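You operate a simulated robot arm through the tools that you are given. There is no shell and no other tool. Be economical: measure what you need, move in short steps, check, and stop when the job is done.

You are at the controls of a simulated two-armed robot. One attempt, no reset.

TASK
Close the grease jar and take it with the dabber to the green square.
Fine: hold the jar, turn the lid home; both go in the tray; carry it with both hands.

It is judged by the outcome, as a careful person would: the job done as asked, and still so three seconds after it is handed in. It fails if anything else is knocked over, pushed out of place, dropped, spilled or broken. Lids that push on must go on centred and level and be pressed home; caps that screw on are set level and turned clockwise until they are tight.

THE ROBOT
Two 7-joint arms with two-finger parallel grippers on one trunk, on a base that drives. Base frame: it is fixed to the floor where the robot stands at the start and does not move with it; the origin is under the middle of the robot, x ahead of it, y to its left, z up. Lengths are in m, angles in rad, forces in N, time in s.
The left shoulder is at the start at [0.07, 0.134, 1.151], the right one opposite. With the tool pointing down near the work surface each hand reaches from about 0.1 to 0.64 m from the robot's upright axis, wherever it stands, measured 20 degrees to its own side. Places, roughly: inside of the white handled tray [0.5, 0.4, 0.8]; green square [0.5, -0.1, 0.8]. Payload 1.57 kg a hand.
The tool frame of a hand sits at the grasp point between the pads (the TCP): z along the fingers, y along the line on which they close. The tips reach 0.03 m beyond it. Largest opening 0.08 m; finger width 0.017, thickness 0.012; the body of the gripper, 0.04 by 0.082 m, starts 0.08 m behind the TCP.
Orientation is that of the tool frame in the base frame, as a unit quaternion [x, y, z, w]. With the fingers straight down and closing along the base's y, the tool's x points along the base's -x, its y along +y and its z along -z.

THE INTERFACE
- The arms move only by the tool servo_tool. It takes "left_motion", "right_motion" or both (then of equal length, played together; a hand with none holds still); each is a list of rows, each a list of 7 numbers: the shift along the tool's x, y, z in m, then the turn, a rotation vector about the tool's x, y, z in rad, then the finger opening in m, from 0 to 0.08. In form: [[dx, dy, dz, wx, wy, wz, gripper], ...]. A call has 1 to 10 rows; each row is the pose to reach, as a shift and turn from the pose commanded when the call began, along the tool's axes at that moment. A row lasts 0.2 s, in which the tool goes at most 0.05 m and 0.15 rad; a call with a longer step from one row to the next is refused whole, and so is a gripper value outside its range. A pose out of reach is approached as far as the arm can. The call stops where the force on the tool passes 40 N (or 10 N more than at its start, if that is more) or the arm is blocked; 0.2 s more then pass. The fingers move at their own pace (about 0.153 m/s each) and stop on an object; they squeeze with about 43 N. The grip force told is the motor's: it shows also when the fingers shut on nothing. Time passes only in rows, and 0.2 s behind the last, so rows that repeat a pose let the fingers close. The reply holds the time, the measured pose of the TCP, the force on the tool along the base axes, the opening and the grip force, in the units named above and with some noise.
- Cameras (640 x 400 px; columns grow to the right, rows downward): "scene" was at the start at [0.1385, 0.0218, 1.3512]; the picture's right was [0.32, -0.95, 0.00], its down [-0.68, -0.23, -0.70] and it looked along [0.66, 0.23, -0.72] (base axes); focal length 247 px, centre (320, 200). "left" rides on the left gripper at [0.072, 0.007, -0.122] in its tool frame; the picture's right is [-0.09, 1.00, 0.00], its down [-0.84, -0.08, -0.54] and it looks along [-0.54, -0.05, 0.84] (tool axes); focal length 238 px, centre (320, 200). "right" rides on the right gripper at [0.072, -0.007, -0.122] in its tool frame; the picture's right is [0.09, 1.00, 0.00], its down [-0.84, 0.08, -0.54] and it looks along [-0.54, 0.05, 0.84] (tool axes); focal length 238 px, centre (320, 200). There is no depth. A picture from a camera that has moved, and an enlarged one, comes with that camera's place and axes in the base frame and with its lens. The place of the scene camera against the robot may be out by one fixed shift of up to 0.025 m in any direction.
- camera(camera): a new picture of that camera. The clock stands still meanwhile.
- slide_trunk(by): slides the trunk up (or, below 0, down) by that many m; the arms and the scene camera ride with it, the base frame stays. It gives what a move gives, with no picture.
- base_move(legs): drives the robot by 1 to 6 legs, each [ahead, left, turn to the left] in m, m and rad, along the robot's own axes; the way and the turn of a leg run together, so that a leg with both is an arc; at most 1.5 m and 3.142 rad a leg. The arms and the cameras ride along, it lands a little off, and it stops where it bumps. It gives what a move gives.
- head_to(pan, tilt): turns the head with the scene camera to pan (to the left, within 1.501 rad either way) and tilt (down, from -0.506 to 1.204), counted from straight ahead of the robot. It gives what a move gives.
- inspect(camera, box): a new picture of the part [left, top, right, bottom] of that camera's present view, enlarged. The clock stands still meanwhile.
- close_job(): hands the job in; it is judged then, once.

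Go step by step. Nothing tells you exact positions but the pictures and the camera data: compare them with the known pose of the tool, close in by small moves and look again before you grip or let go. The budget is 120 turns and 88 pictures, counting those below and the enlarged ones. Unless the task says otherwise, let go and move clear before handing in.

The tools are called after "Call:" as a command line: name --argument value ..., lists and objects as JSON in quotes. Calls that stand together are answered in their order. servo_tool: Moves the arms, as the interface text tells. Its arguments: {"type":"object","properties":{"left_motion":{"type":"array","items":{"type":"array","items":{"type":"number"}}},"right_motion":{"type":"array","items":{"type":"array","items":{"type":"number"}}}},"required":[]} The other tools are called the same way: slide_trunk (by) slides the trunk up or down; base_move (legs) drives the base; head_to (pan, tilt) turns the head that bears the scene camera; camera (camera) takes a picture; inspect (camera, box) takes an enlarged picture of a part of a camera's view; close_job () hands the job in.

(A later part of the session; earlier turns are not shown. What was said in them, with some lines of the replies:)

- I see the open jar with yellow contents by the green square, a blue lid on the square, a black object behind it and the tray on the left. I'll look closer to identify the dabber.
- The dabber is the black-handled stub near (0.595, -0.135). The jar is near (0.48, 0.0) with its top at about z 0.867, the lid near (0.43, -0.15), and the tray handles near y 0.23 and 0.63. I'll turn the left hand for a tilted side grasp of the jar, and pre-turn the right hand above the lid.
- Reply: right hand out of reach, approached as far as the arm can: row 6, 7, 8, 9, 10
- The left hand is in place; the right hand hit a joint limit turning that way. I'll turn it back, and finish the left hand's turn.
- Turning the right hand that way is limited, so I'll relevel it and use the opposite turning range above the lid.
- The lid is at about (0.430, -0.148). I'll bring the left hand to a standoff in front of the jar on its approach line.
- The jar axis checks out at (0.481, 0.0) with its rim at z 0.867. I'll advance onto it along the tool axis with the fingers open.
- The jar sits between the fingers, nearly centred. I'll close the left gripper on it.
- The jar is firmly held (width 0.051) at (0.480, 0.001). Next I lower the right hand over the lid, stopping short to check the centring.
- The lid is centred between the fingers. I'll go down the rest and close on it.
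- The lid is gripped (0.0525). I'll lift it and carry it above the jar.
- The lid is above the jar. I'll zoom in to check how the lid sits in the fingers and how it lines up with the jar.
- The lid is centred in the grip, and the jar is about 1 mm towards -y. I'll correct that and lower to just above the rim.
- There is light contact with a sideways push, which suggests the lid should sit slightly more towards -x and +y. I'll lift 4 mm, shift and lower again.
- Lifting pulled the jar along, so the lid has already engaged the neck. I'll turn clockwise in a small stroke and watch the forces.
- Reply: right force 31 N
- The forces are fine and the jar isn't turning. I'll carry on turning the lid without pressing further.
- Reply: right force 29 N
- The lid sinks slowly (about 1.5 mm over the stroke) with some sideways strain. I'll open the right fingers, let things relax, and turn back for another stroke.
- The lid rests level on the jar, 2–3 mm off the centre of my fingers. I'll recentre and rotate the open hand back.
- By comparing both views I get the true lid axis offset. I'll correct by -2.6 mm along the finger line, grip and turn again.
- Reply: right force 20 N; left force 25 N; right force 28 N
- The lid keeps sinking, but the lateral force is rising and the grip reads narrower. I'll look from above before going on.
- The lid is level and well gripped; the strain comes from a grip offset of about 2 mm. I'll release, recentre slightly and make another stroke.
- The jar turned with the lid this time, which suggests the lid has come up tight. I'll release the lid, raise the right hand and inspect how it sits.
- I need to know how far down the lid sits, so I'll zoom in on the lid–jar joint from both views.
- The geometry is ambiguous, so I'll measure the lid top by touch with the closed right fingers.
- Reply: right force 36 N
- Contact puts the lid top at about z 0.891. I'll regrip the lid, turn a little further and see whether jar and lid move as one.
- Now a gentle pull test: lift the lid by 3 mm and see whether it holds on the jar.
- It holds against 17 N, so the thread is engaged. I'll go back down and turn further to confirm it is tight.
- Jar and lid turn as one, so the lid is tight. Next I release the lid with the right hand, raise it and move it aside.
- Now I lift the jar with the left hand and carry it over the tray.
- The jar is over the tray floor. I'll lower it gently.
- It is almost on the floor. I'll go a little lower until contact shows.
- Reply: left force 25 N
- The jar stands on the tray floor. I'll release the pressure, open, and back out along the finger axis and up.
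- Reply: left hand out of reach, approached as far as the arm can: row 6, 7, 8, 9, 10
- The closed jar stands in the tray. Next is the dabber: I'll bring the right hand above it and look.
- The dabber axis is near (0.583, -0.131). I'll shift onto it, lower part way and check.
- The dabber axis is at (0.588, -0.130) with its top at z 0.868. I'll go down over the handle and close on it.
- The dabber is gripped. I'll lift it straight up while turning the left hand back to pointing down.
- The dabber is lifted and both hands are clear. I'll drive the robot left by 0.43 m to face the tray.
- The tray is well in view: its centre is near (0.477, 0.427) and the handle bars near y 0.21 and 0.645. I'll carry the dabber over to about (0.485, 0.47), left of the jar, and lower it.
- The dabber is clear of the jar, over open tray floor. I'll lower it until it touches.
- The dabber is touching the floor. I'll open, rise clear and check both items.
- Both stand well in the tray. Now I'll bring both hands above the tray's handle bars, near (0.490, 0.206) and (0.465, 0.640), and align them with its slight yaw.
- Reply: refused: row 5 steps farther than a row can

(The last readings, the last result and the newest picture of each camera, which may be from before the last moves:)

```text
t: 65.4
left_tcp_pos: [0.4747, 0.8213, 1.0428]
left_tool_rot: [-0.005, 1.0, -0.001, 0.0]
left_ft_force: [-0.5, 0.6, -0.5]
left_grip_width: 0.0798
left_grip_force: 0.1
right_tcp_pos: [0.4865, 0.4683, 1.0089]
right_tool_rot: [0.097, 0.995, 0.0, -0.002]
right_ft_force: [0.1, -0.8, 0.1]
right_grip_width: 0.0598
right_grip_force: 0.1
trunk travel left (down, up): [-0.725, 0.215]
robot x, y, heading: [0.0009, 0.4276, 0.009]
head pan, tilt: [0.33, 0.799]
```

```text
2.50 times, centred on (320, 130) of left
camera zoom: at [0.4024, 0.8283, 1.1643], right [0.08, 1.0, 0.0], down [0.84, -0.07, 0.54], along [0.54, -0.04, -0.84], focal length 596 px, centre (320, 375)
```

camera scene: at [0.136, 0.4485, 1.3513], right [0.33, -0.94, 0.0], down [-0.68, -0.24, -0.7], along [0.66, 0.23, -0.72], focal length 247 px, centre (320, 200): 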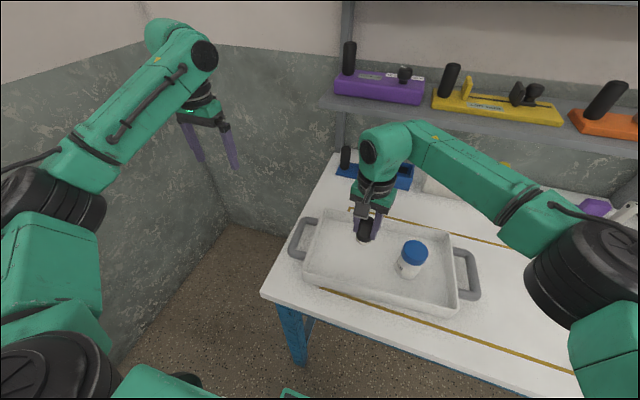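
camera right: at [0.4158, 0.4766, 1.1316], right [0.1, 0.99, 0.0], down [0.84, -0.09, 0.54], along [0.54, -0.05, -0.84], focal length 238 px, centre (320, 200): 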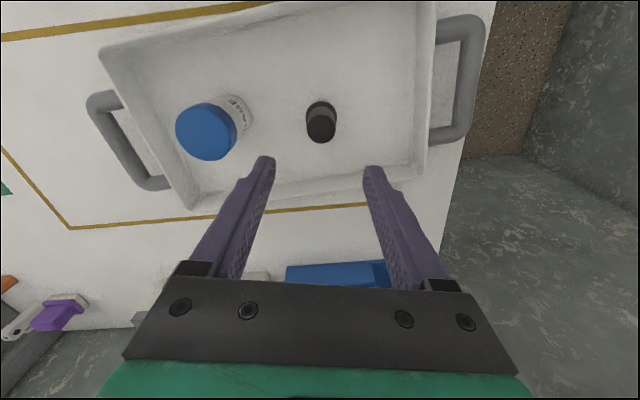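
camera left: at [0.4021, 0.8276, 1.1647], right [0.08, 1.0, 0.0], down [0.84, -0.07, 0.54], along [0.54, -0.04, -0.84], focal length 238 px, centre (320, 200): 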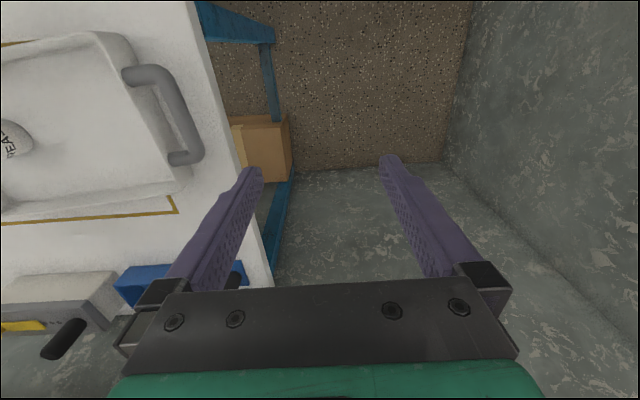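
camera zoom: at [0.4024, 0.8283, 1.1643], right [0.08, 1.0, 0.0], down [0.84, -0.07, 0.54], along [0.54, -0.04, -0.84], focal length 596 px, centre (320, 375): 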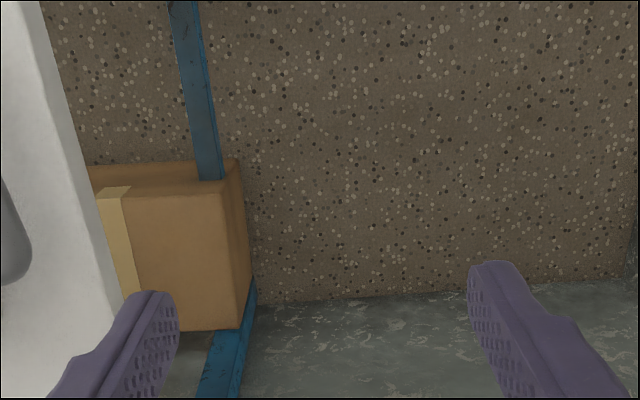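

One step was slightly too long, so nothing moved; I'll resend with smoother rows.

Call:
servo_tool --left_motion '[[0.0016, -0.0259, 0.013, 0, 0, -0.01, 0.06], [0.0032, -0.0518, 0.026, 0, 0, -0.02, 0.06], [0.0048, -0.0777, 0.039, 0, 0, -0.03, 0.06], [0.0065, -0.1037, 0.051, 0, 0, -0.04, 0.06], [0.0081, -0.1296, 0.064, 0, 0, -0.05, 0.06], [0.0097, -0.1555, 0.077, 0, 0, -0.05, 0.06], [0.0113, -0.1814, 0.09, 0, 0, -0.05, 0.06], [0.0113, -0.1814, 0.09, 0, 0, -0.05, 0.06]]' --right_motion '[[-0.0077, -0.0366, 0, 0, 0, -0.04, 0.06], [-0.0155, -0.0732, 0, 0, 0, -0.08, 0.06], [-0.0232, -0.1098, 0, 0, 0, -0.12, 0.06], [-0.031, -0.1465, 0, 0, 0, -0.16, 0.06], [-0.0387, -0.1831, 0.01, 0, 0, -0.2, 0.06], [-0.0465, -0.2197, 0.03, 0, 0, -0.24, 0.06], [-0.0542, -0.2563, 0.05, 0, 0, -0.25, 0.06], [-0.0542, -0.2563, 0.05, 0, 0, -0.25, 0.06]]'

Call:
inspect --camera "right" --box '[200, 30, 440, 230]'

Call:
inspect --camera "left" --box '[200, 30, 440, 230]'

```text
t: 67.2
left_tcp_pos: [0.4651, 0.6413, 0.9513]
left_tool_rot: [-0.031, 1.0, -0.001, 0.0]
left_ft_force: [0.0, 0.8, -0.4]
left_grip_width: 0.0601
left_grip_force: 0.0
right_tcp_pos: [0.4894, 0.2083, 0.9588]
right_tool_rot: [-0.03, 1.0, 0.0, -0.001]
right_ft_force: [0.2, -0.2, 0.1]
right_grip_width: 0.0599
right_grip_force: 0.1
trunk travel left (down, up): [-0.725, 0.215]
robot x, y, heading: [-0.0019, 0.4247, 0.01]
head pan, tilt: [0.33, 0.799]
```

```text
2.00 times, centred on (320, 130) of right
camera zoom: at [0.4183, 0.1981, 1.0808], right [-0.15, 0.99, 0.0], down [0.83, 0.13, 0.54], along [0.53, 0.08, -0.84], focal length 477 px, centre (320, 340)
```

zoom: 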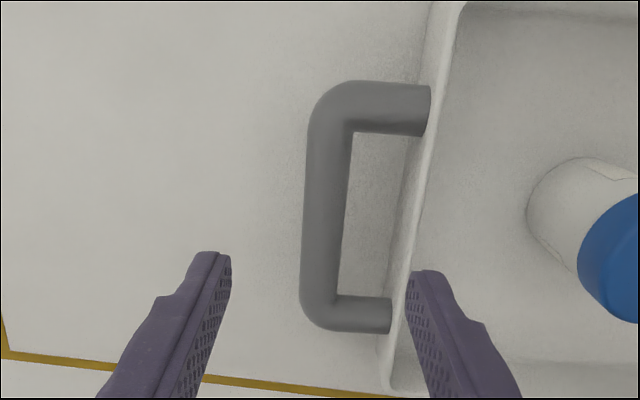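

```text
2.00 times, centred on (320, 130) of left
camera zoom: at [0.3929, 0.6439, 1.0731], right [0.03, 1.0, 0.0], down [0.84, -0.03, 0.54], along [0.54, -0.02, -0.84], focal length 477 px, centre (320, 340)
```

zoom: 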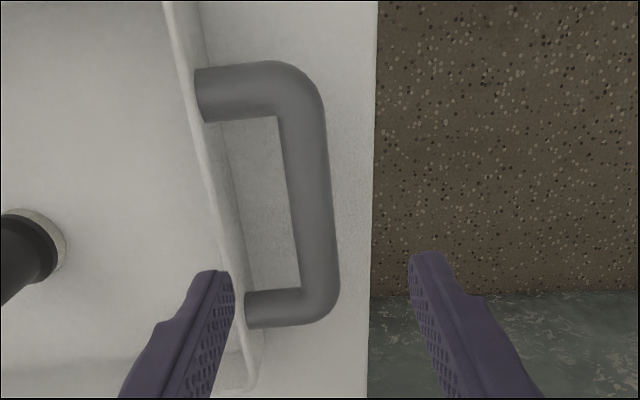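

Both hands are close. I'll narrow the opening to fit the gap between bar and wall, correct a few mm, and descend to just above the bars.

Call:
servo_tool --left_motion '[[-0.0018, -0.004, 0.02, 0, 0, -0.015, 0.045], [-0.0018, -0.004, 0.045, 0, 0, -0.015, 0.045], [-0.0018, -0.004, 0.066, 0, 0, -0.015, 0.045], [-0.0018, -0.004, 0.066, 0, 0, -0.015, 0.045]]' --right_motion '[[-0.0052, 0.0024, 0.025, 0, 0, -0.015, 0.045], [-0.0052, 0.0024, 0.05, 0, 0, -0.015, 0.045], [-0.0052, 0.0024, 0.073, 0, 0, -0.015, 0.045], [-0.0052, 0.0024, 0.073, 0, 0, -0.015, 0.045]]'

Call:
inspect --camera "right" --box '[200, 50, 440, 250]'

Call:
inspect --camera "left" --box '[200, 50, 440, 250]'

```text
t: 68.2
left_tcp_pos: [0.4653, 0.6362, 0.8865]
left_tool_rot: [-0.038, 0.999, 0.0, 0.0]
left_ft_force: [-0.1, 1.6, 0.2]
left_grip_width: 0.0449
left_grip_force: 0.1
right_tcp_pos: [0.4938, 0.2121, 0.8851]
right_tool_rot: [-0.035, 0.999, 0.001, -0.002]
right_ft_force: [0.8, -0.2, 0.6]
right_grip_width: 0.0451
right_grip_force: 0.1
trunk travel left (down, up): [-0.725, 0.215]
robot x, y, heading: [-0.0007, 0.4262, 0.009]
head pan, tilt: [0.33, 0.799]
```

```text
2.00 times, centred on (320, 150) of right
camera zoom: at [0.423, 0.201, 1.0078], right [-0.16, 0.99, 0.0], down [0.83, 0.14, 0.54], along [0.53, 0.09, -0.84], focal length 477 px, centre (320, 300)
```

zoom: 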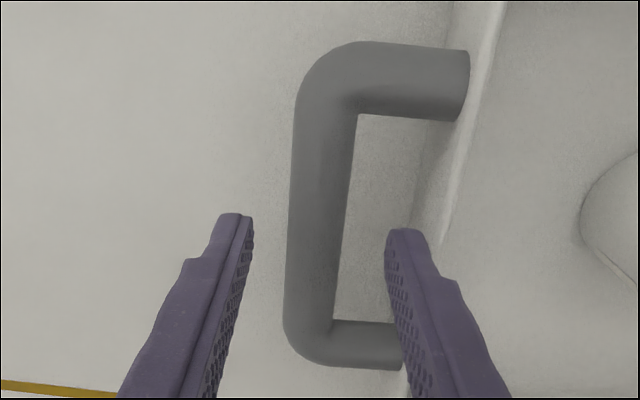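

```text
2.00 times, centred on (320, 150) of left
camera zoom: at [0.3938, 0.6374, 1.0075], right [0.02, 1.0, 0.0], down [0.84, -0.01, 0.54], along [0.54, -0.01, -0.84], focal length 477 px, centre (320, 300)
```

zoom: 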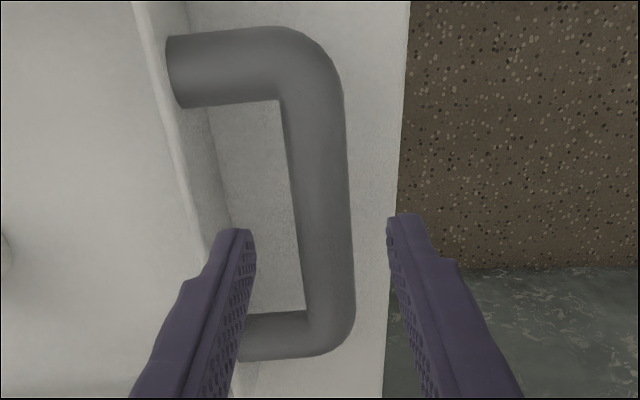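

Both bars sit centred between the fingers. I'll descend 47 mm and close on both handles.

Call:
servo_tool --left_motion '[[0, 0.001, 0.016, 0, 0, 0, 0.045], [0, 0.001, 0.032, 0, 0, 0, 0.045], [0, 0.001, 0.047, 0, 0, 0, 0.045], [0, 0.001, 0.047, 0, 0, 0, 0.045], [0, 0.001, 0.047, 0, 0, 0, 0.03], [0, 0.001, 0.047, 0, 0, 0, 0.01], [0, 0.001, 0.047, 0, 0, 0, 0.01]]' --right_motion '[[0, -0.001, 0.016, 0, 0, 0, 0.045], [0, -0.001, 0.032, 0, 0, 0, 0.045], [0, -0.001, 0.047, 0, 0, 0, 0.045], [0, -0.001, 0.047, 0, 0, 0, 0.045], [0, -0.001, 0.047, 0, 0, 0, 0.03], [0, -0.001, 0.047, 0, 0, 0, 0.01], [0, -0.001, 0.047, 0, 0, 0, 0.01]]'

Call:
camera --camera "scene"

```text
t: 69.8
left_tcp_pos: [0.4662, 0.6361, 0.8401]
left_tool_rot: [-0.038, 0.999, -0.001, -0.001]
left_ft_force: [0.3, -5.7, 0.0]
left_grip_width: 0.0211
left_grip_force: 34.5
right_tcp_pos: [0.495, 0.2112, 0.8383]
right_tool_rot: [-0.036, 0.999, 0.001, -0.002]
right_ft_force: [-1.8, 5.2, -0.5]
right_grip_width: 0.0213
right_grip_force: 34.5
trunk travel left (down, up): [-0.725, 0.215]
robot x, y, heading: [-0.0026, 0.4238, 0.007]
head pan, tilt: [0.33, 0.799]
```

```text
23 pictures are left
camera scene: at [0.1365, 0.4478, 1.3512], right [0.33, -0.94, 0.0], down [-0.68, -0.24, -0.7], along [0.66, 0.23, -0.72], focal length 247 px, centre (320, 200)
```

scene: 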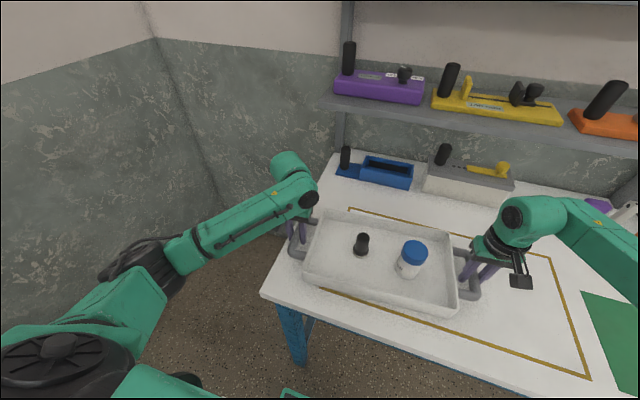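

Both handles are firmly gripped (0.021 each). I'll lift the tray level by raising the trunk and check.

Call:
slide_trunk --by 0.05

Call:
camera --camera "scene"

```text
t: 70.7
left_tcp_pos: [0.4674, 0.6362, 0.8892]
left_tool_rot: [-0.037, 0.999, 0.0, -0.001]
left_ft_force: [1.0, -12.0, -2.8]
left_grip_width: 0.0212
left_grip_force: 34.5
right_tcp_pos: [0.4956, 0.2101, 0.8883]
right_tool_rot: [-0.036, 0.999, 0.001, -0.002]
right_ft_force: [-1.6, 11.5, -3.0]
right_grip_width: 0.0211
right_grip_force: 35.0
trunk travel left (down, up): [-0.775, 0.165]
robot x, y, heading: [0.0006, 0.4262, 0.008]
head pan, tilt: [0.33, 0.799]
```

```text
22 pictures are left
camera scene: at [0.1377, 0.4477, 1.4011], right [0.33, -0.94, 0.0], down [-0.68, -0.24, -0.7], along [0.66, 0.23, -0.72], focal length 247 px, centre (320, 200)
```

scene: 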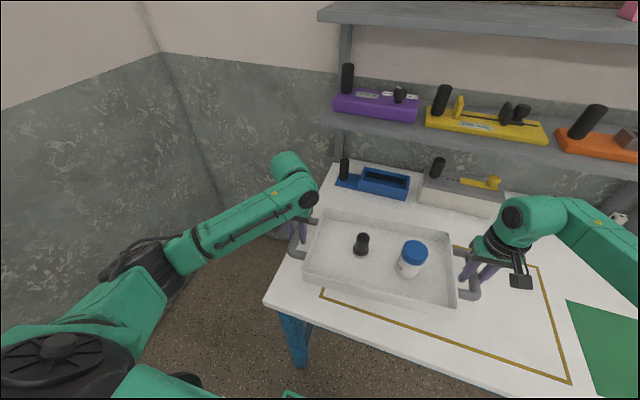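

The tray is up and level with both items standing. I'll drive right in two gentle legs towards the green square.

Call:
base_move --legs '[[-0.007, -0.25, 0]]'

Call:
camera --camera "scene"

```text
t: 72.6
left_tcp_pos: [0.4635, 0.3794, 0.8893]
left_tool_rot: [-0.036, 0.999, -0.001, -0.002]
left_ft_force: [1.7, -19.1, -2.1]
left_grip_width: 0.0213
left_grip_force: 34.5
right_tcp_pos: [0.4888, -0.0466, 0.8878]
right_tool_rot: [-0.032, 0.999, 0.001, -0.001]
right_ft_force: [-1.7, 19.3, -1.8]
right_grip_width: 0.0211
right_grip_force: 34.3
trunk travel left (down, up): [-0.775, 0.165]
robot x, y, heading: [-0.0063, 0.168, 0.005]
head pan, tilt: [0.33, 0.799]
```

```text
21 pictures are left
camera scene: at [0.1322, 0.193, 1.4011], right [0.33, -0.94, 0.0], down [-0.68, -0.23, -0.7], along [0.66, 0.23, -0.72], focal length 247 px, centre (320, 200)
```

scene: 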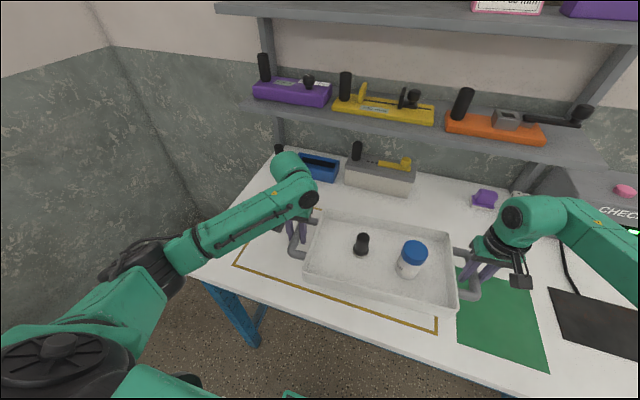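

The hands are pulling slightly outward (19 N), so I'll ease them inward by 2 mm each, then drive the rest.

Call:
servo_tool --left_motion '[[0, -0.001, 0, 0, 0, 0, 0.01], [0, -0.002, 0, 0, 0, 0, 0.01], [0, -0.002, 0, 0, 0, 0, 0.01]]' --right_motion '[[0, 0.001, 0, 0, 0, 0, 0.01], [0, 0.002, 0, 0, 0, 0, 0.01], [0, 0.002, 0, 0, 0, 0, 0.01]]'

Call:
base_move --legs '[[-0.008, -0.265, 0]]'

Call:
camera --camera "scene"

Call:
camera --camera "right"

```text
t: 73.4
left_tcp_pos: [0.4618, 0.3773, 0.8897]
left_tool_rot: [-0.037, 0.999, 0.001, -0.001]
left_ft_force: [-0.7, 17.3, -2.6]
left_grip_width: 0.0212
left_grip_force: 34.6
right_tcp_pos: [0.4891, -0.0474, 0.8868]
right_tool_rot: [-0.032, 0.999, -0.001, -0.002]
right_ft_force: [0.1, -17.7, -2.8]
right_grip_width: 0.0211
right_grip_force: 34.3
trunk travel left (down, up): [-0.775, 0.165]
robot x, y, heading: [-0.0082, 0.1705, 0.003]
head pan, tilt: [0.33, 0.799]
```

```text
t: 75.3
left_tcp_pos: [0.4557, 0.1103, 0.8884]
left_tool_rot: [-0.033, 0.999, 0.0, 0.0]
left_ft_force: [-1.9, 30.4, -2.8]
left_grip_width: 0.0212
left_grip_force: 34.6
right_tcp_pos: [0.4805, -0.3148, 0.8874]
right_tool_rot: [-0.031, 1.0, -0.002, -0.002]
right_ft_force: [1.8, -30.4, -2.5]
right_grip_width: 0.0214
right_grip_force: 34.4
trunk travel left (down, up): [-0.775, 0.165]
robot x, y, heading: [-0.0154, -0.1022, 0.0]
head pan, tilt: [0.33, 0.799]
```

```text
20 pictures are left
camera scene: at [0.1247, -0.0734, 1.4011], right [0.32, -0.95, 0.0], down [-0.68, -0.23, -0.7], along [0.66, 0.22, -0.72], focal length 247 px, centre (320, 200)
```

scene: 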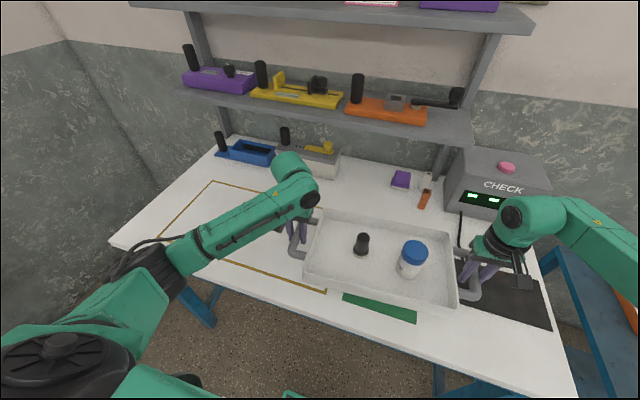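

```text
19 pictures are left
camera right: at [0.4101, -0.3245, 1.0103], right [-0.15, 0.99, 0.0], down [0.83, 0.13, 0.54], along [0.53, 0.08, -0.84], focal length 238 px, centre (320, 200)
```

right: 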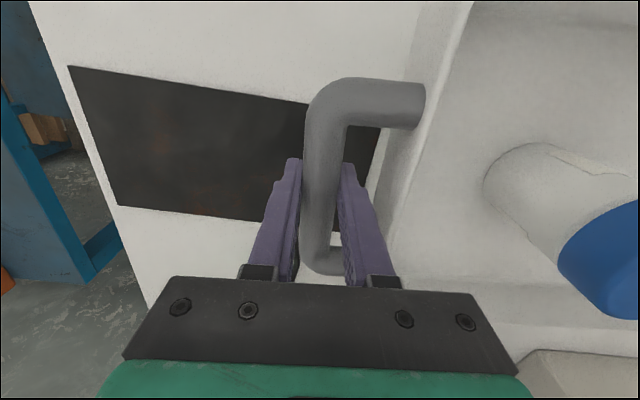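

The tray is over the green square and clear of the black pad. I'll relieve the squeeze with a 4 mm shift left, then lower.

Call:
servo_tool --left_motion '[[0, 0.003, 0, 0, 0, 0, 0.01], [0, 0.0056, 0, 0, 0, 0, 0.01], [0, 0.0056, 0, 0, 0, 0, 0.01]]' --right_motion '[[0, 0.0012, 0, 0, 0, 0, 0.01], [0, 0.0024, 0, 0, 0, 0, 0.01], [0, 0.0024, 0, 0, 0, 0, 0.01]]'

Call:
slide_trunk --by -0.035

Call:
inspect --camera "right" --box '[240, 60, 480, 300]'

```text
t: 76.1
left_tcp_pos: [0.4547, 0.1146, 0.8894]
left_tool_rot: [-0.032, 0.999, 0.001, 0.0]
left_ft_force: [1.1, -15.3, -2.0]
left_grip_width: 0.0212
left_grip_force: 34.9
right_tcp_pos: [0.481, -0.3116, 0.8876]
right_tool_rot: [-0.032, 0.999, 0.0, -0.001]
right_ft_force: [-1.6, 15.0, -2.4]
right_grip_width: 0.0215
right_grip_force: 34.8
trunk travel left (down, up): [-0.775, 0.165]
robot x, y, heading: [-0.0132, -0.0947, -0.001]
head pan, tilt: [0.33, 0.799]
```

```text
t: 76.9
left_tcp_pos: [0.4557, 0.1148, 0.8539]
left_tool_rot: [-0.032, 0.999, 0.0, 0.0]
left_ft_force: [2.4, -27.2, -1.7]
left_grip_width: 0.0213
left_grip_force: 34.7
right_tcp_pos: [0.481, -0.3106, 0.8531]
right_tool_rot: [-0.033, 0.999, 0.0, -0.001]
right_ft_force: [-2.3, 26.5, -3.6]
right_grip_width: 0.0212
right_grip_force: 34.5
trunk travel left (down, up): [-0.74, 0.2]
robot x, y, heading: [-0.0119, -0.0954, 0.001]
head pan, tilt: [0.33, 0.799]
```

```text
1.67 times, centred on (360, 180) of right
camera zoom: at [0.4098, -0.3218, 0.9757], right [-0.16, 0.99, 0.0], down [0.83, 0.13, 0.54], along [0.53, 0.08, -0.84], focal length 397 px, centre (253, 233)
```

zoom: 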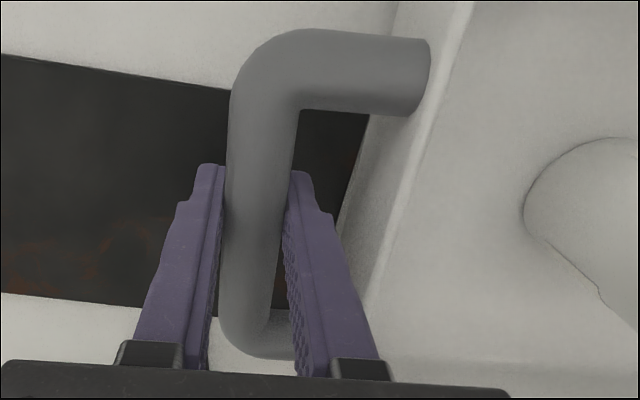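

The tray's base edge would come down on the black pad's rim, so I'll shift about 11 mm further left and ease the hands inward before lowering.

Call:
servo_tool --left_motion '[[0, 0.0032, 0, 0, 0, 0, 0.01], [0, 0.0064, 0, 0, 0, 0, 0.01], [0, 0.0098, 0, 0, 0, 0, 0.01], [0, 0.0098, 0, 0, 0, 0, 0.01]]' --right_motion '[[0, 0.0041, 0, 0, 0, 0, 0.01], [0, 0.0082, 0, 0, 0, 0, 0.01], [0, 0.0122, 0, 0, 0, 0, 0.01], [0, 0.0122, 0, 0, 0, 0, 0.01]]'

Call:
inspect --camera "right" --box '[280, 80, 440, 240]'

Call:
camera --camera "scene"

```text
t: 77.9
left_tcp_pos: [0.4563, 0.1243, 0.855]
left_tool_rot: [-0.033, 0.999, 0.001, 0.0]
left_ft_force: [1.2, -25.0, -2.2]
left_grip_width: 0.0212
left_grip_force: 34.4
right_tcp_pos: [0.48, -0.3018, 0.8521]
right_tool_rot: [-0.03, 1.0, 0.001, -0.001]
right_ft_force: [-1.2, 26.1, -1.9]
right_grip_width: 0.0213
right_grip_force: 34.7
trunk travel left (down, up): [-0.74, 0.2]
robot x, y, heading: [-0.0141, -0.0962, 0.001]
head pan, tilt: [0.33, 0.799]
```

```text
2.50 times, centred on (360, 160) of right
camera zoom: at [0.4093, -0.3111, 0.9752], right [-0.15, 0.99, 0.0], down [0.83, 0.13, 0.54], along [0.53, 0.08, -0.84], focal length 596 px, centre (220, 300)
```

zoom: 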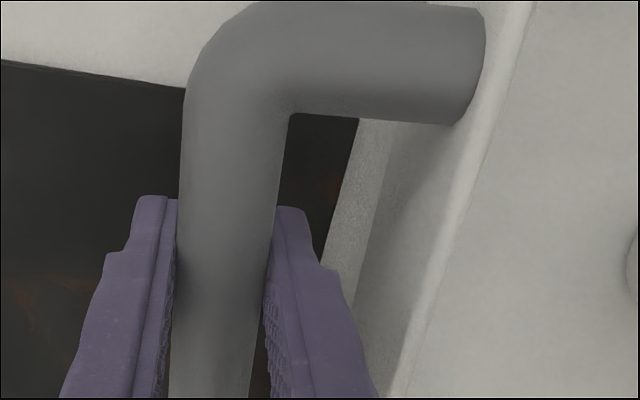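

```text
16 pictures are left
camera scene: at [0.1247, -0.0748, 1.3661], right [0.32, -0.95, 0.0], down [-0.68, -0.23, -0.7], along [0.66, 0.23, -0.72], focal length 247 px, centre (320, 200)
```

scene: 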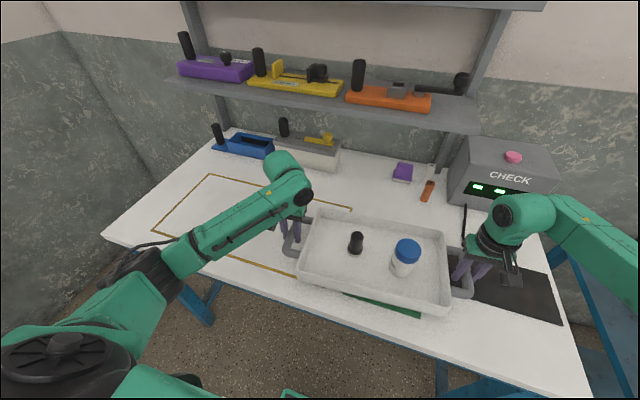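

There is now about a 6 mm gap to the pad. I'll lower the trunk the remaining way.

Call:
slide_trunk --by -0.012

Call:
slide_trunk --by -0.003

```text
t: 78.5
left_tcp_pos: [0.4541, 0.1249, 0.8425]
left_tool_rot: [-0.034, 0.999, 0.001, -0.001]
left_ft_force: [1.8, -25.8, -2.5]
left_grip_width: 0.0214
left_grip_force: 34.3
right_tcp_pos: [0.4813, -0.3013, 0.841]
right_tool_rot: [-0.031, 1.0, 0.0, -0.001]
right_ft_force: [-1.8, 24.5, -2.6]
right_grip_width: 0.0212
right_grip_force: 34.1
trunk travel left (down, up): [-0.728, 0.212]
robot x, y, heading: [-0.0123, -0.0974, -0.003]
head pan, tilt: [0.33, 0.799]
```

```text
t: 79.0
left_tcp_pos: [0.4539, 0.1245, 0.84]
left_tool_rot: [-0.033, 0.999, 0.001, -0.001]
left_ft_force: [1.8, -25.8, -2.1]
left_grip_width: 0.0213
left_grip_force: 35.4
right_tcp_pos: [0.4801, -0.3001, 0.8381]
right_tool_rot: [-0.03, 1.0, 0.0, -0.001]
right_ft_force: [-2.0, 25.0, -1.8]
right_grip_width: 0.0211
right_grip_force: 34.3
trunk travel left (down, up): [-0.725, 0.215]
robot x, y, heading: [-0.0153, -0.0986, 0.004]
head pan, tilt: [0.33, 0.799]
```

It is still just hanging. I'll ease the tension and lower another millimetre or so.

Call:
servo_tool --left_motion '[[0, -0.0013, 0, 0, 0, 0, 0.01], [0, -0.0013, 0.0008, 0, 0, 0, 0.01], [0, -0.0013, 0.0008, 0, 0, 0, 0.01]]' --right_motion '[[0, 0.0013, 0, 0, 0, 0, 0.01], [0, 0.0013, 0.0008, 0, 0, 0, 0.01], [0, 0.0013, 0.0008, 0, 0, 0, 0.01]]'

Call:
servo_tool --left_motion '[[0, 0, 0.001, 0, 0, 0, 0.01], [0, 0, 0.001, 0, 0, 0, 0.01]]' --right_motion '[[0, 0, 0.001, 0, 0, 0, 0.01], [0, 0, 0.001, 0, 0, 0, 0.01]]'

```text
t: 79.8
left_tcp_pos: [0.4535, 0.1248, 0.8404]
left_tool_rot: [-0.034, 0.999, 0.003, 0.0]
left_ft_force: [1.9, -13.4, 3.0]
left_grip_width: 0.0214
left_grip_force: 34.3
right_tcp_pos: [0.481, -0.3001, 0.8388]
right_tool_rot: [-0.03, 1.0, -0.002, 0.0]
right_ft_force: [2.5, 11.6, 10.3]
right_grip_width: 0.0213
right_grip_force: 34.6
trunk travel left (down, up): [-0.725, 0.215]
robot x, y, heading: [-0.0167, -0.0946, 0.001]
head pan, tilt: [0.33, 0.799]
```

```text
t: 80.4
left_tcp_pos: [0.4532, 0.1256, 0.8398]
left_tool_rot: [-0.035, 0.999, 0.002, 0.001]
left_ft_force: [5.6, -7.5, 9.7]
left_grip_width: 0.0211
left_grip_force: 34.5
right_tcp_pos: [0.4803, -0.3005, 0.8375]
right_tool_rot: [-0.029, 1.0, -0.002, 0.002]
right_ft_force: [7.0, 5.0, 19.9]
right_grip_width: 0.0215
right_grip_force: 34.4
trunk travel left (down, up): [-0.725, 0.215]
robot x, y, heading: [-0.0141, -0.0952, 0.003]
head pan, tilt: [0.33, 0.799]
```

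The tray rests on the table. I'll unload, open both hands narrowly and rise straight up.

Call:
servo_tool --left_motion '[[0, 0, -0.0012, 0, 0, 0, 0.01], [0, 0, -0.0012, 0, 0, 0, 0.035], [0, 0, -0.0012, 0, 0, 0, 0.044], [0, 0, -0.0012, 0, 0, 0, 0.044], [0, 0, -0.025, 0, 0, 0, 0.044], [0, 0, -0.06, 0, 0, 0, 0.044], [0, 0, -0.1, 0, 0, 0, 0.044], [0, 0, -0.14, 0, 0, 0, 0.044], [0, 0, -0.14, 0, 0, 0, 0.044]]' --right_motion '[[0, 0, -0.0014, 0, 0, 0, 0.01], [0, 0, -0.0014, 0, 0, 0, 0.035], [0, 0, -0.0014, 0, 0, 0, 0.044], [0, 0, -0.0014, 0, 0, 0, 0.044], [0, 0, -0.025, 0, 0, 0, 0.044], [0, 0, -0.06, 0, 0, 0, 0.044], [0, 0, -0.1, 0, 0, 0, 0.044], [0, 0, -0.14, 0, 0, 0, 0.044], [0, 0, -0.14, 0, 0, 0, 0.044]]'

Call:
camera --camera "scene"

Call:
camera --camera "right"

```text
t: 82.4
left_tcp_pos: [0.4536, 0.1249, 0.9776]
left_tool_rot: [-0.034, 0.999, 0.002, -0.002]
left_ft_force: [0.7, -0.1, -0.5]
left_grip_width: 0.044
left_grip_force: 0.1
right_tcp_pos: [0.479, -0.3006, 0.9774]
right_tool_rot: [-0.031, 1.0, -0.001, -0.001]
right_ft_force: [0.1, 1.5, -0.2]
right_grip_width: 0.0439
right_grip_force: 0.1
trunk travel left (down, up): [-0.725, 0.215]
robot x, y, heading: [-0.0149, -0.0957, -0.003]
head pan, tilt: [0.33, 0.799]
```

```text
15 pictures are left
camera scene: at [0.1244, -0.0749, 1.3512], right [0.32, -0.95, 0.0], down [-0.68, -0.23, -0.7], along [0.66, 0.23, -0.72], focal length 247 px, centre (320, 200)
```

scene: 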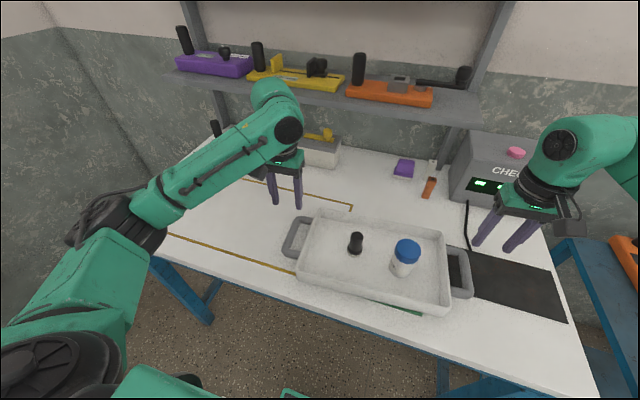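

```text
14 pictures are left
camera right: at [0.4091, -0.3102, 1.099], right [-0.15, 0.99, 0.0], down [0.83, 0.13, 0.54], along [0.53, 0.08, -0.84], focal length 238 px, centre (320, 200)
```

right: 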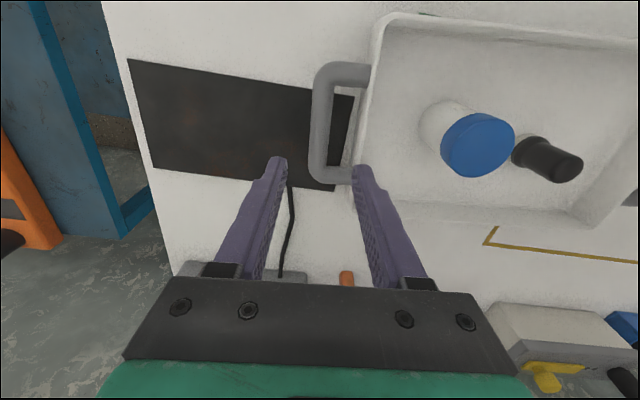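

The tray rests on the square with jar and dabber upright, and both hands are clear. One last close look at the contents.

Call:
inspect --camera "scene" --box '[280, 190, 480, 330]'

```text
2.86 times, centred on (380, 260) of scene
camera zoom: at [0.1244, -0.0749, 1.3512], right [0.32, -0.95, 0.0], down [-0.68, -0.23, -0.7], along [0.66, 0.23, -0.72], focal length 706 px, centre (149, 29)
```

zoom: 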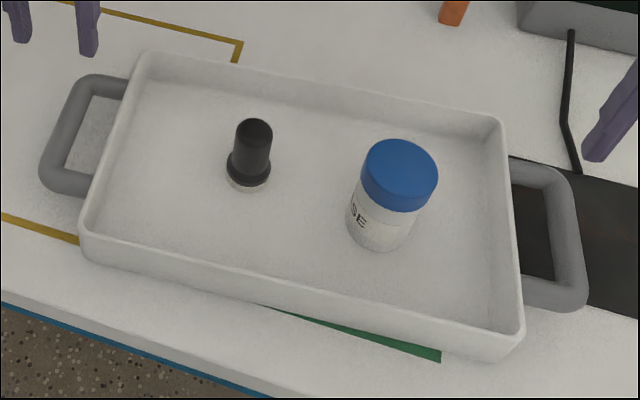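

The jar is closed with its lid level. It stands with the dabber in the tray on the green square, and both hands are clear, so I'm handing in.

Call:
close_job

```text
The job is handed in.
```

The jar's lid is screwed tight, and the tray with the jar and dabber is standing on the green square, handed in with both hands clear.

- **Lid:** I turned it clockwise until the jar began turning with it in the left hand's grip. Mid-way it also held against a 17 N pull. In the last picture it looks level.
- **Tray position:** its centre is at about (0.467, -0.088), inside the square. That is about 4 cm left of the square's own centre, because I kept the tray's base off the black pad's edge. A thin strip of green shows along the front of the tray, and the right handle overhangs the pad.
- **Contents:** the jar and dabber are both upright, and I saw nothing spilled or knocked over. The dabber stands close to the square's left edge and may be over it by a few millimetres.
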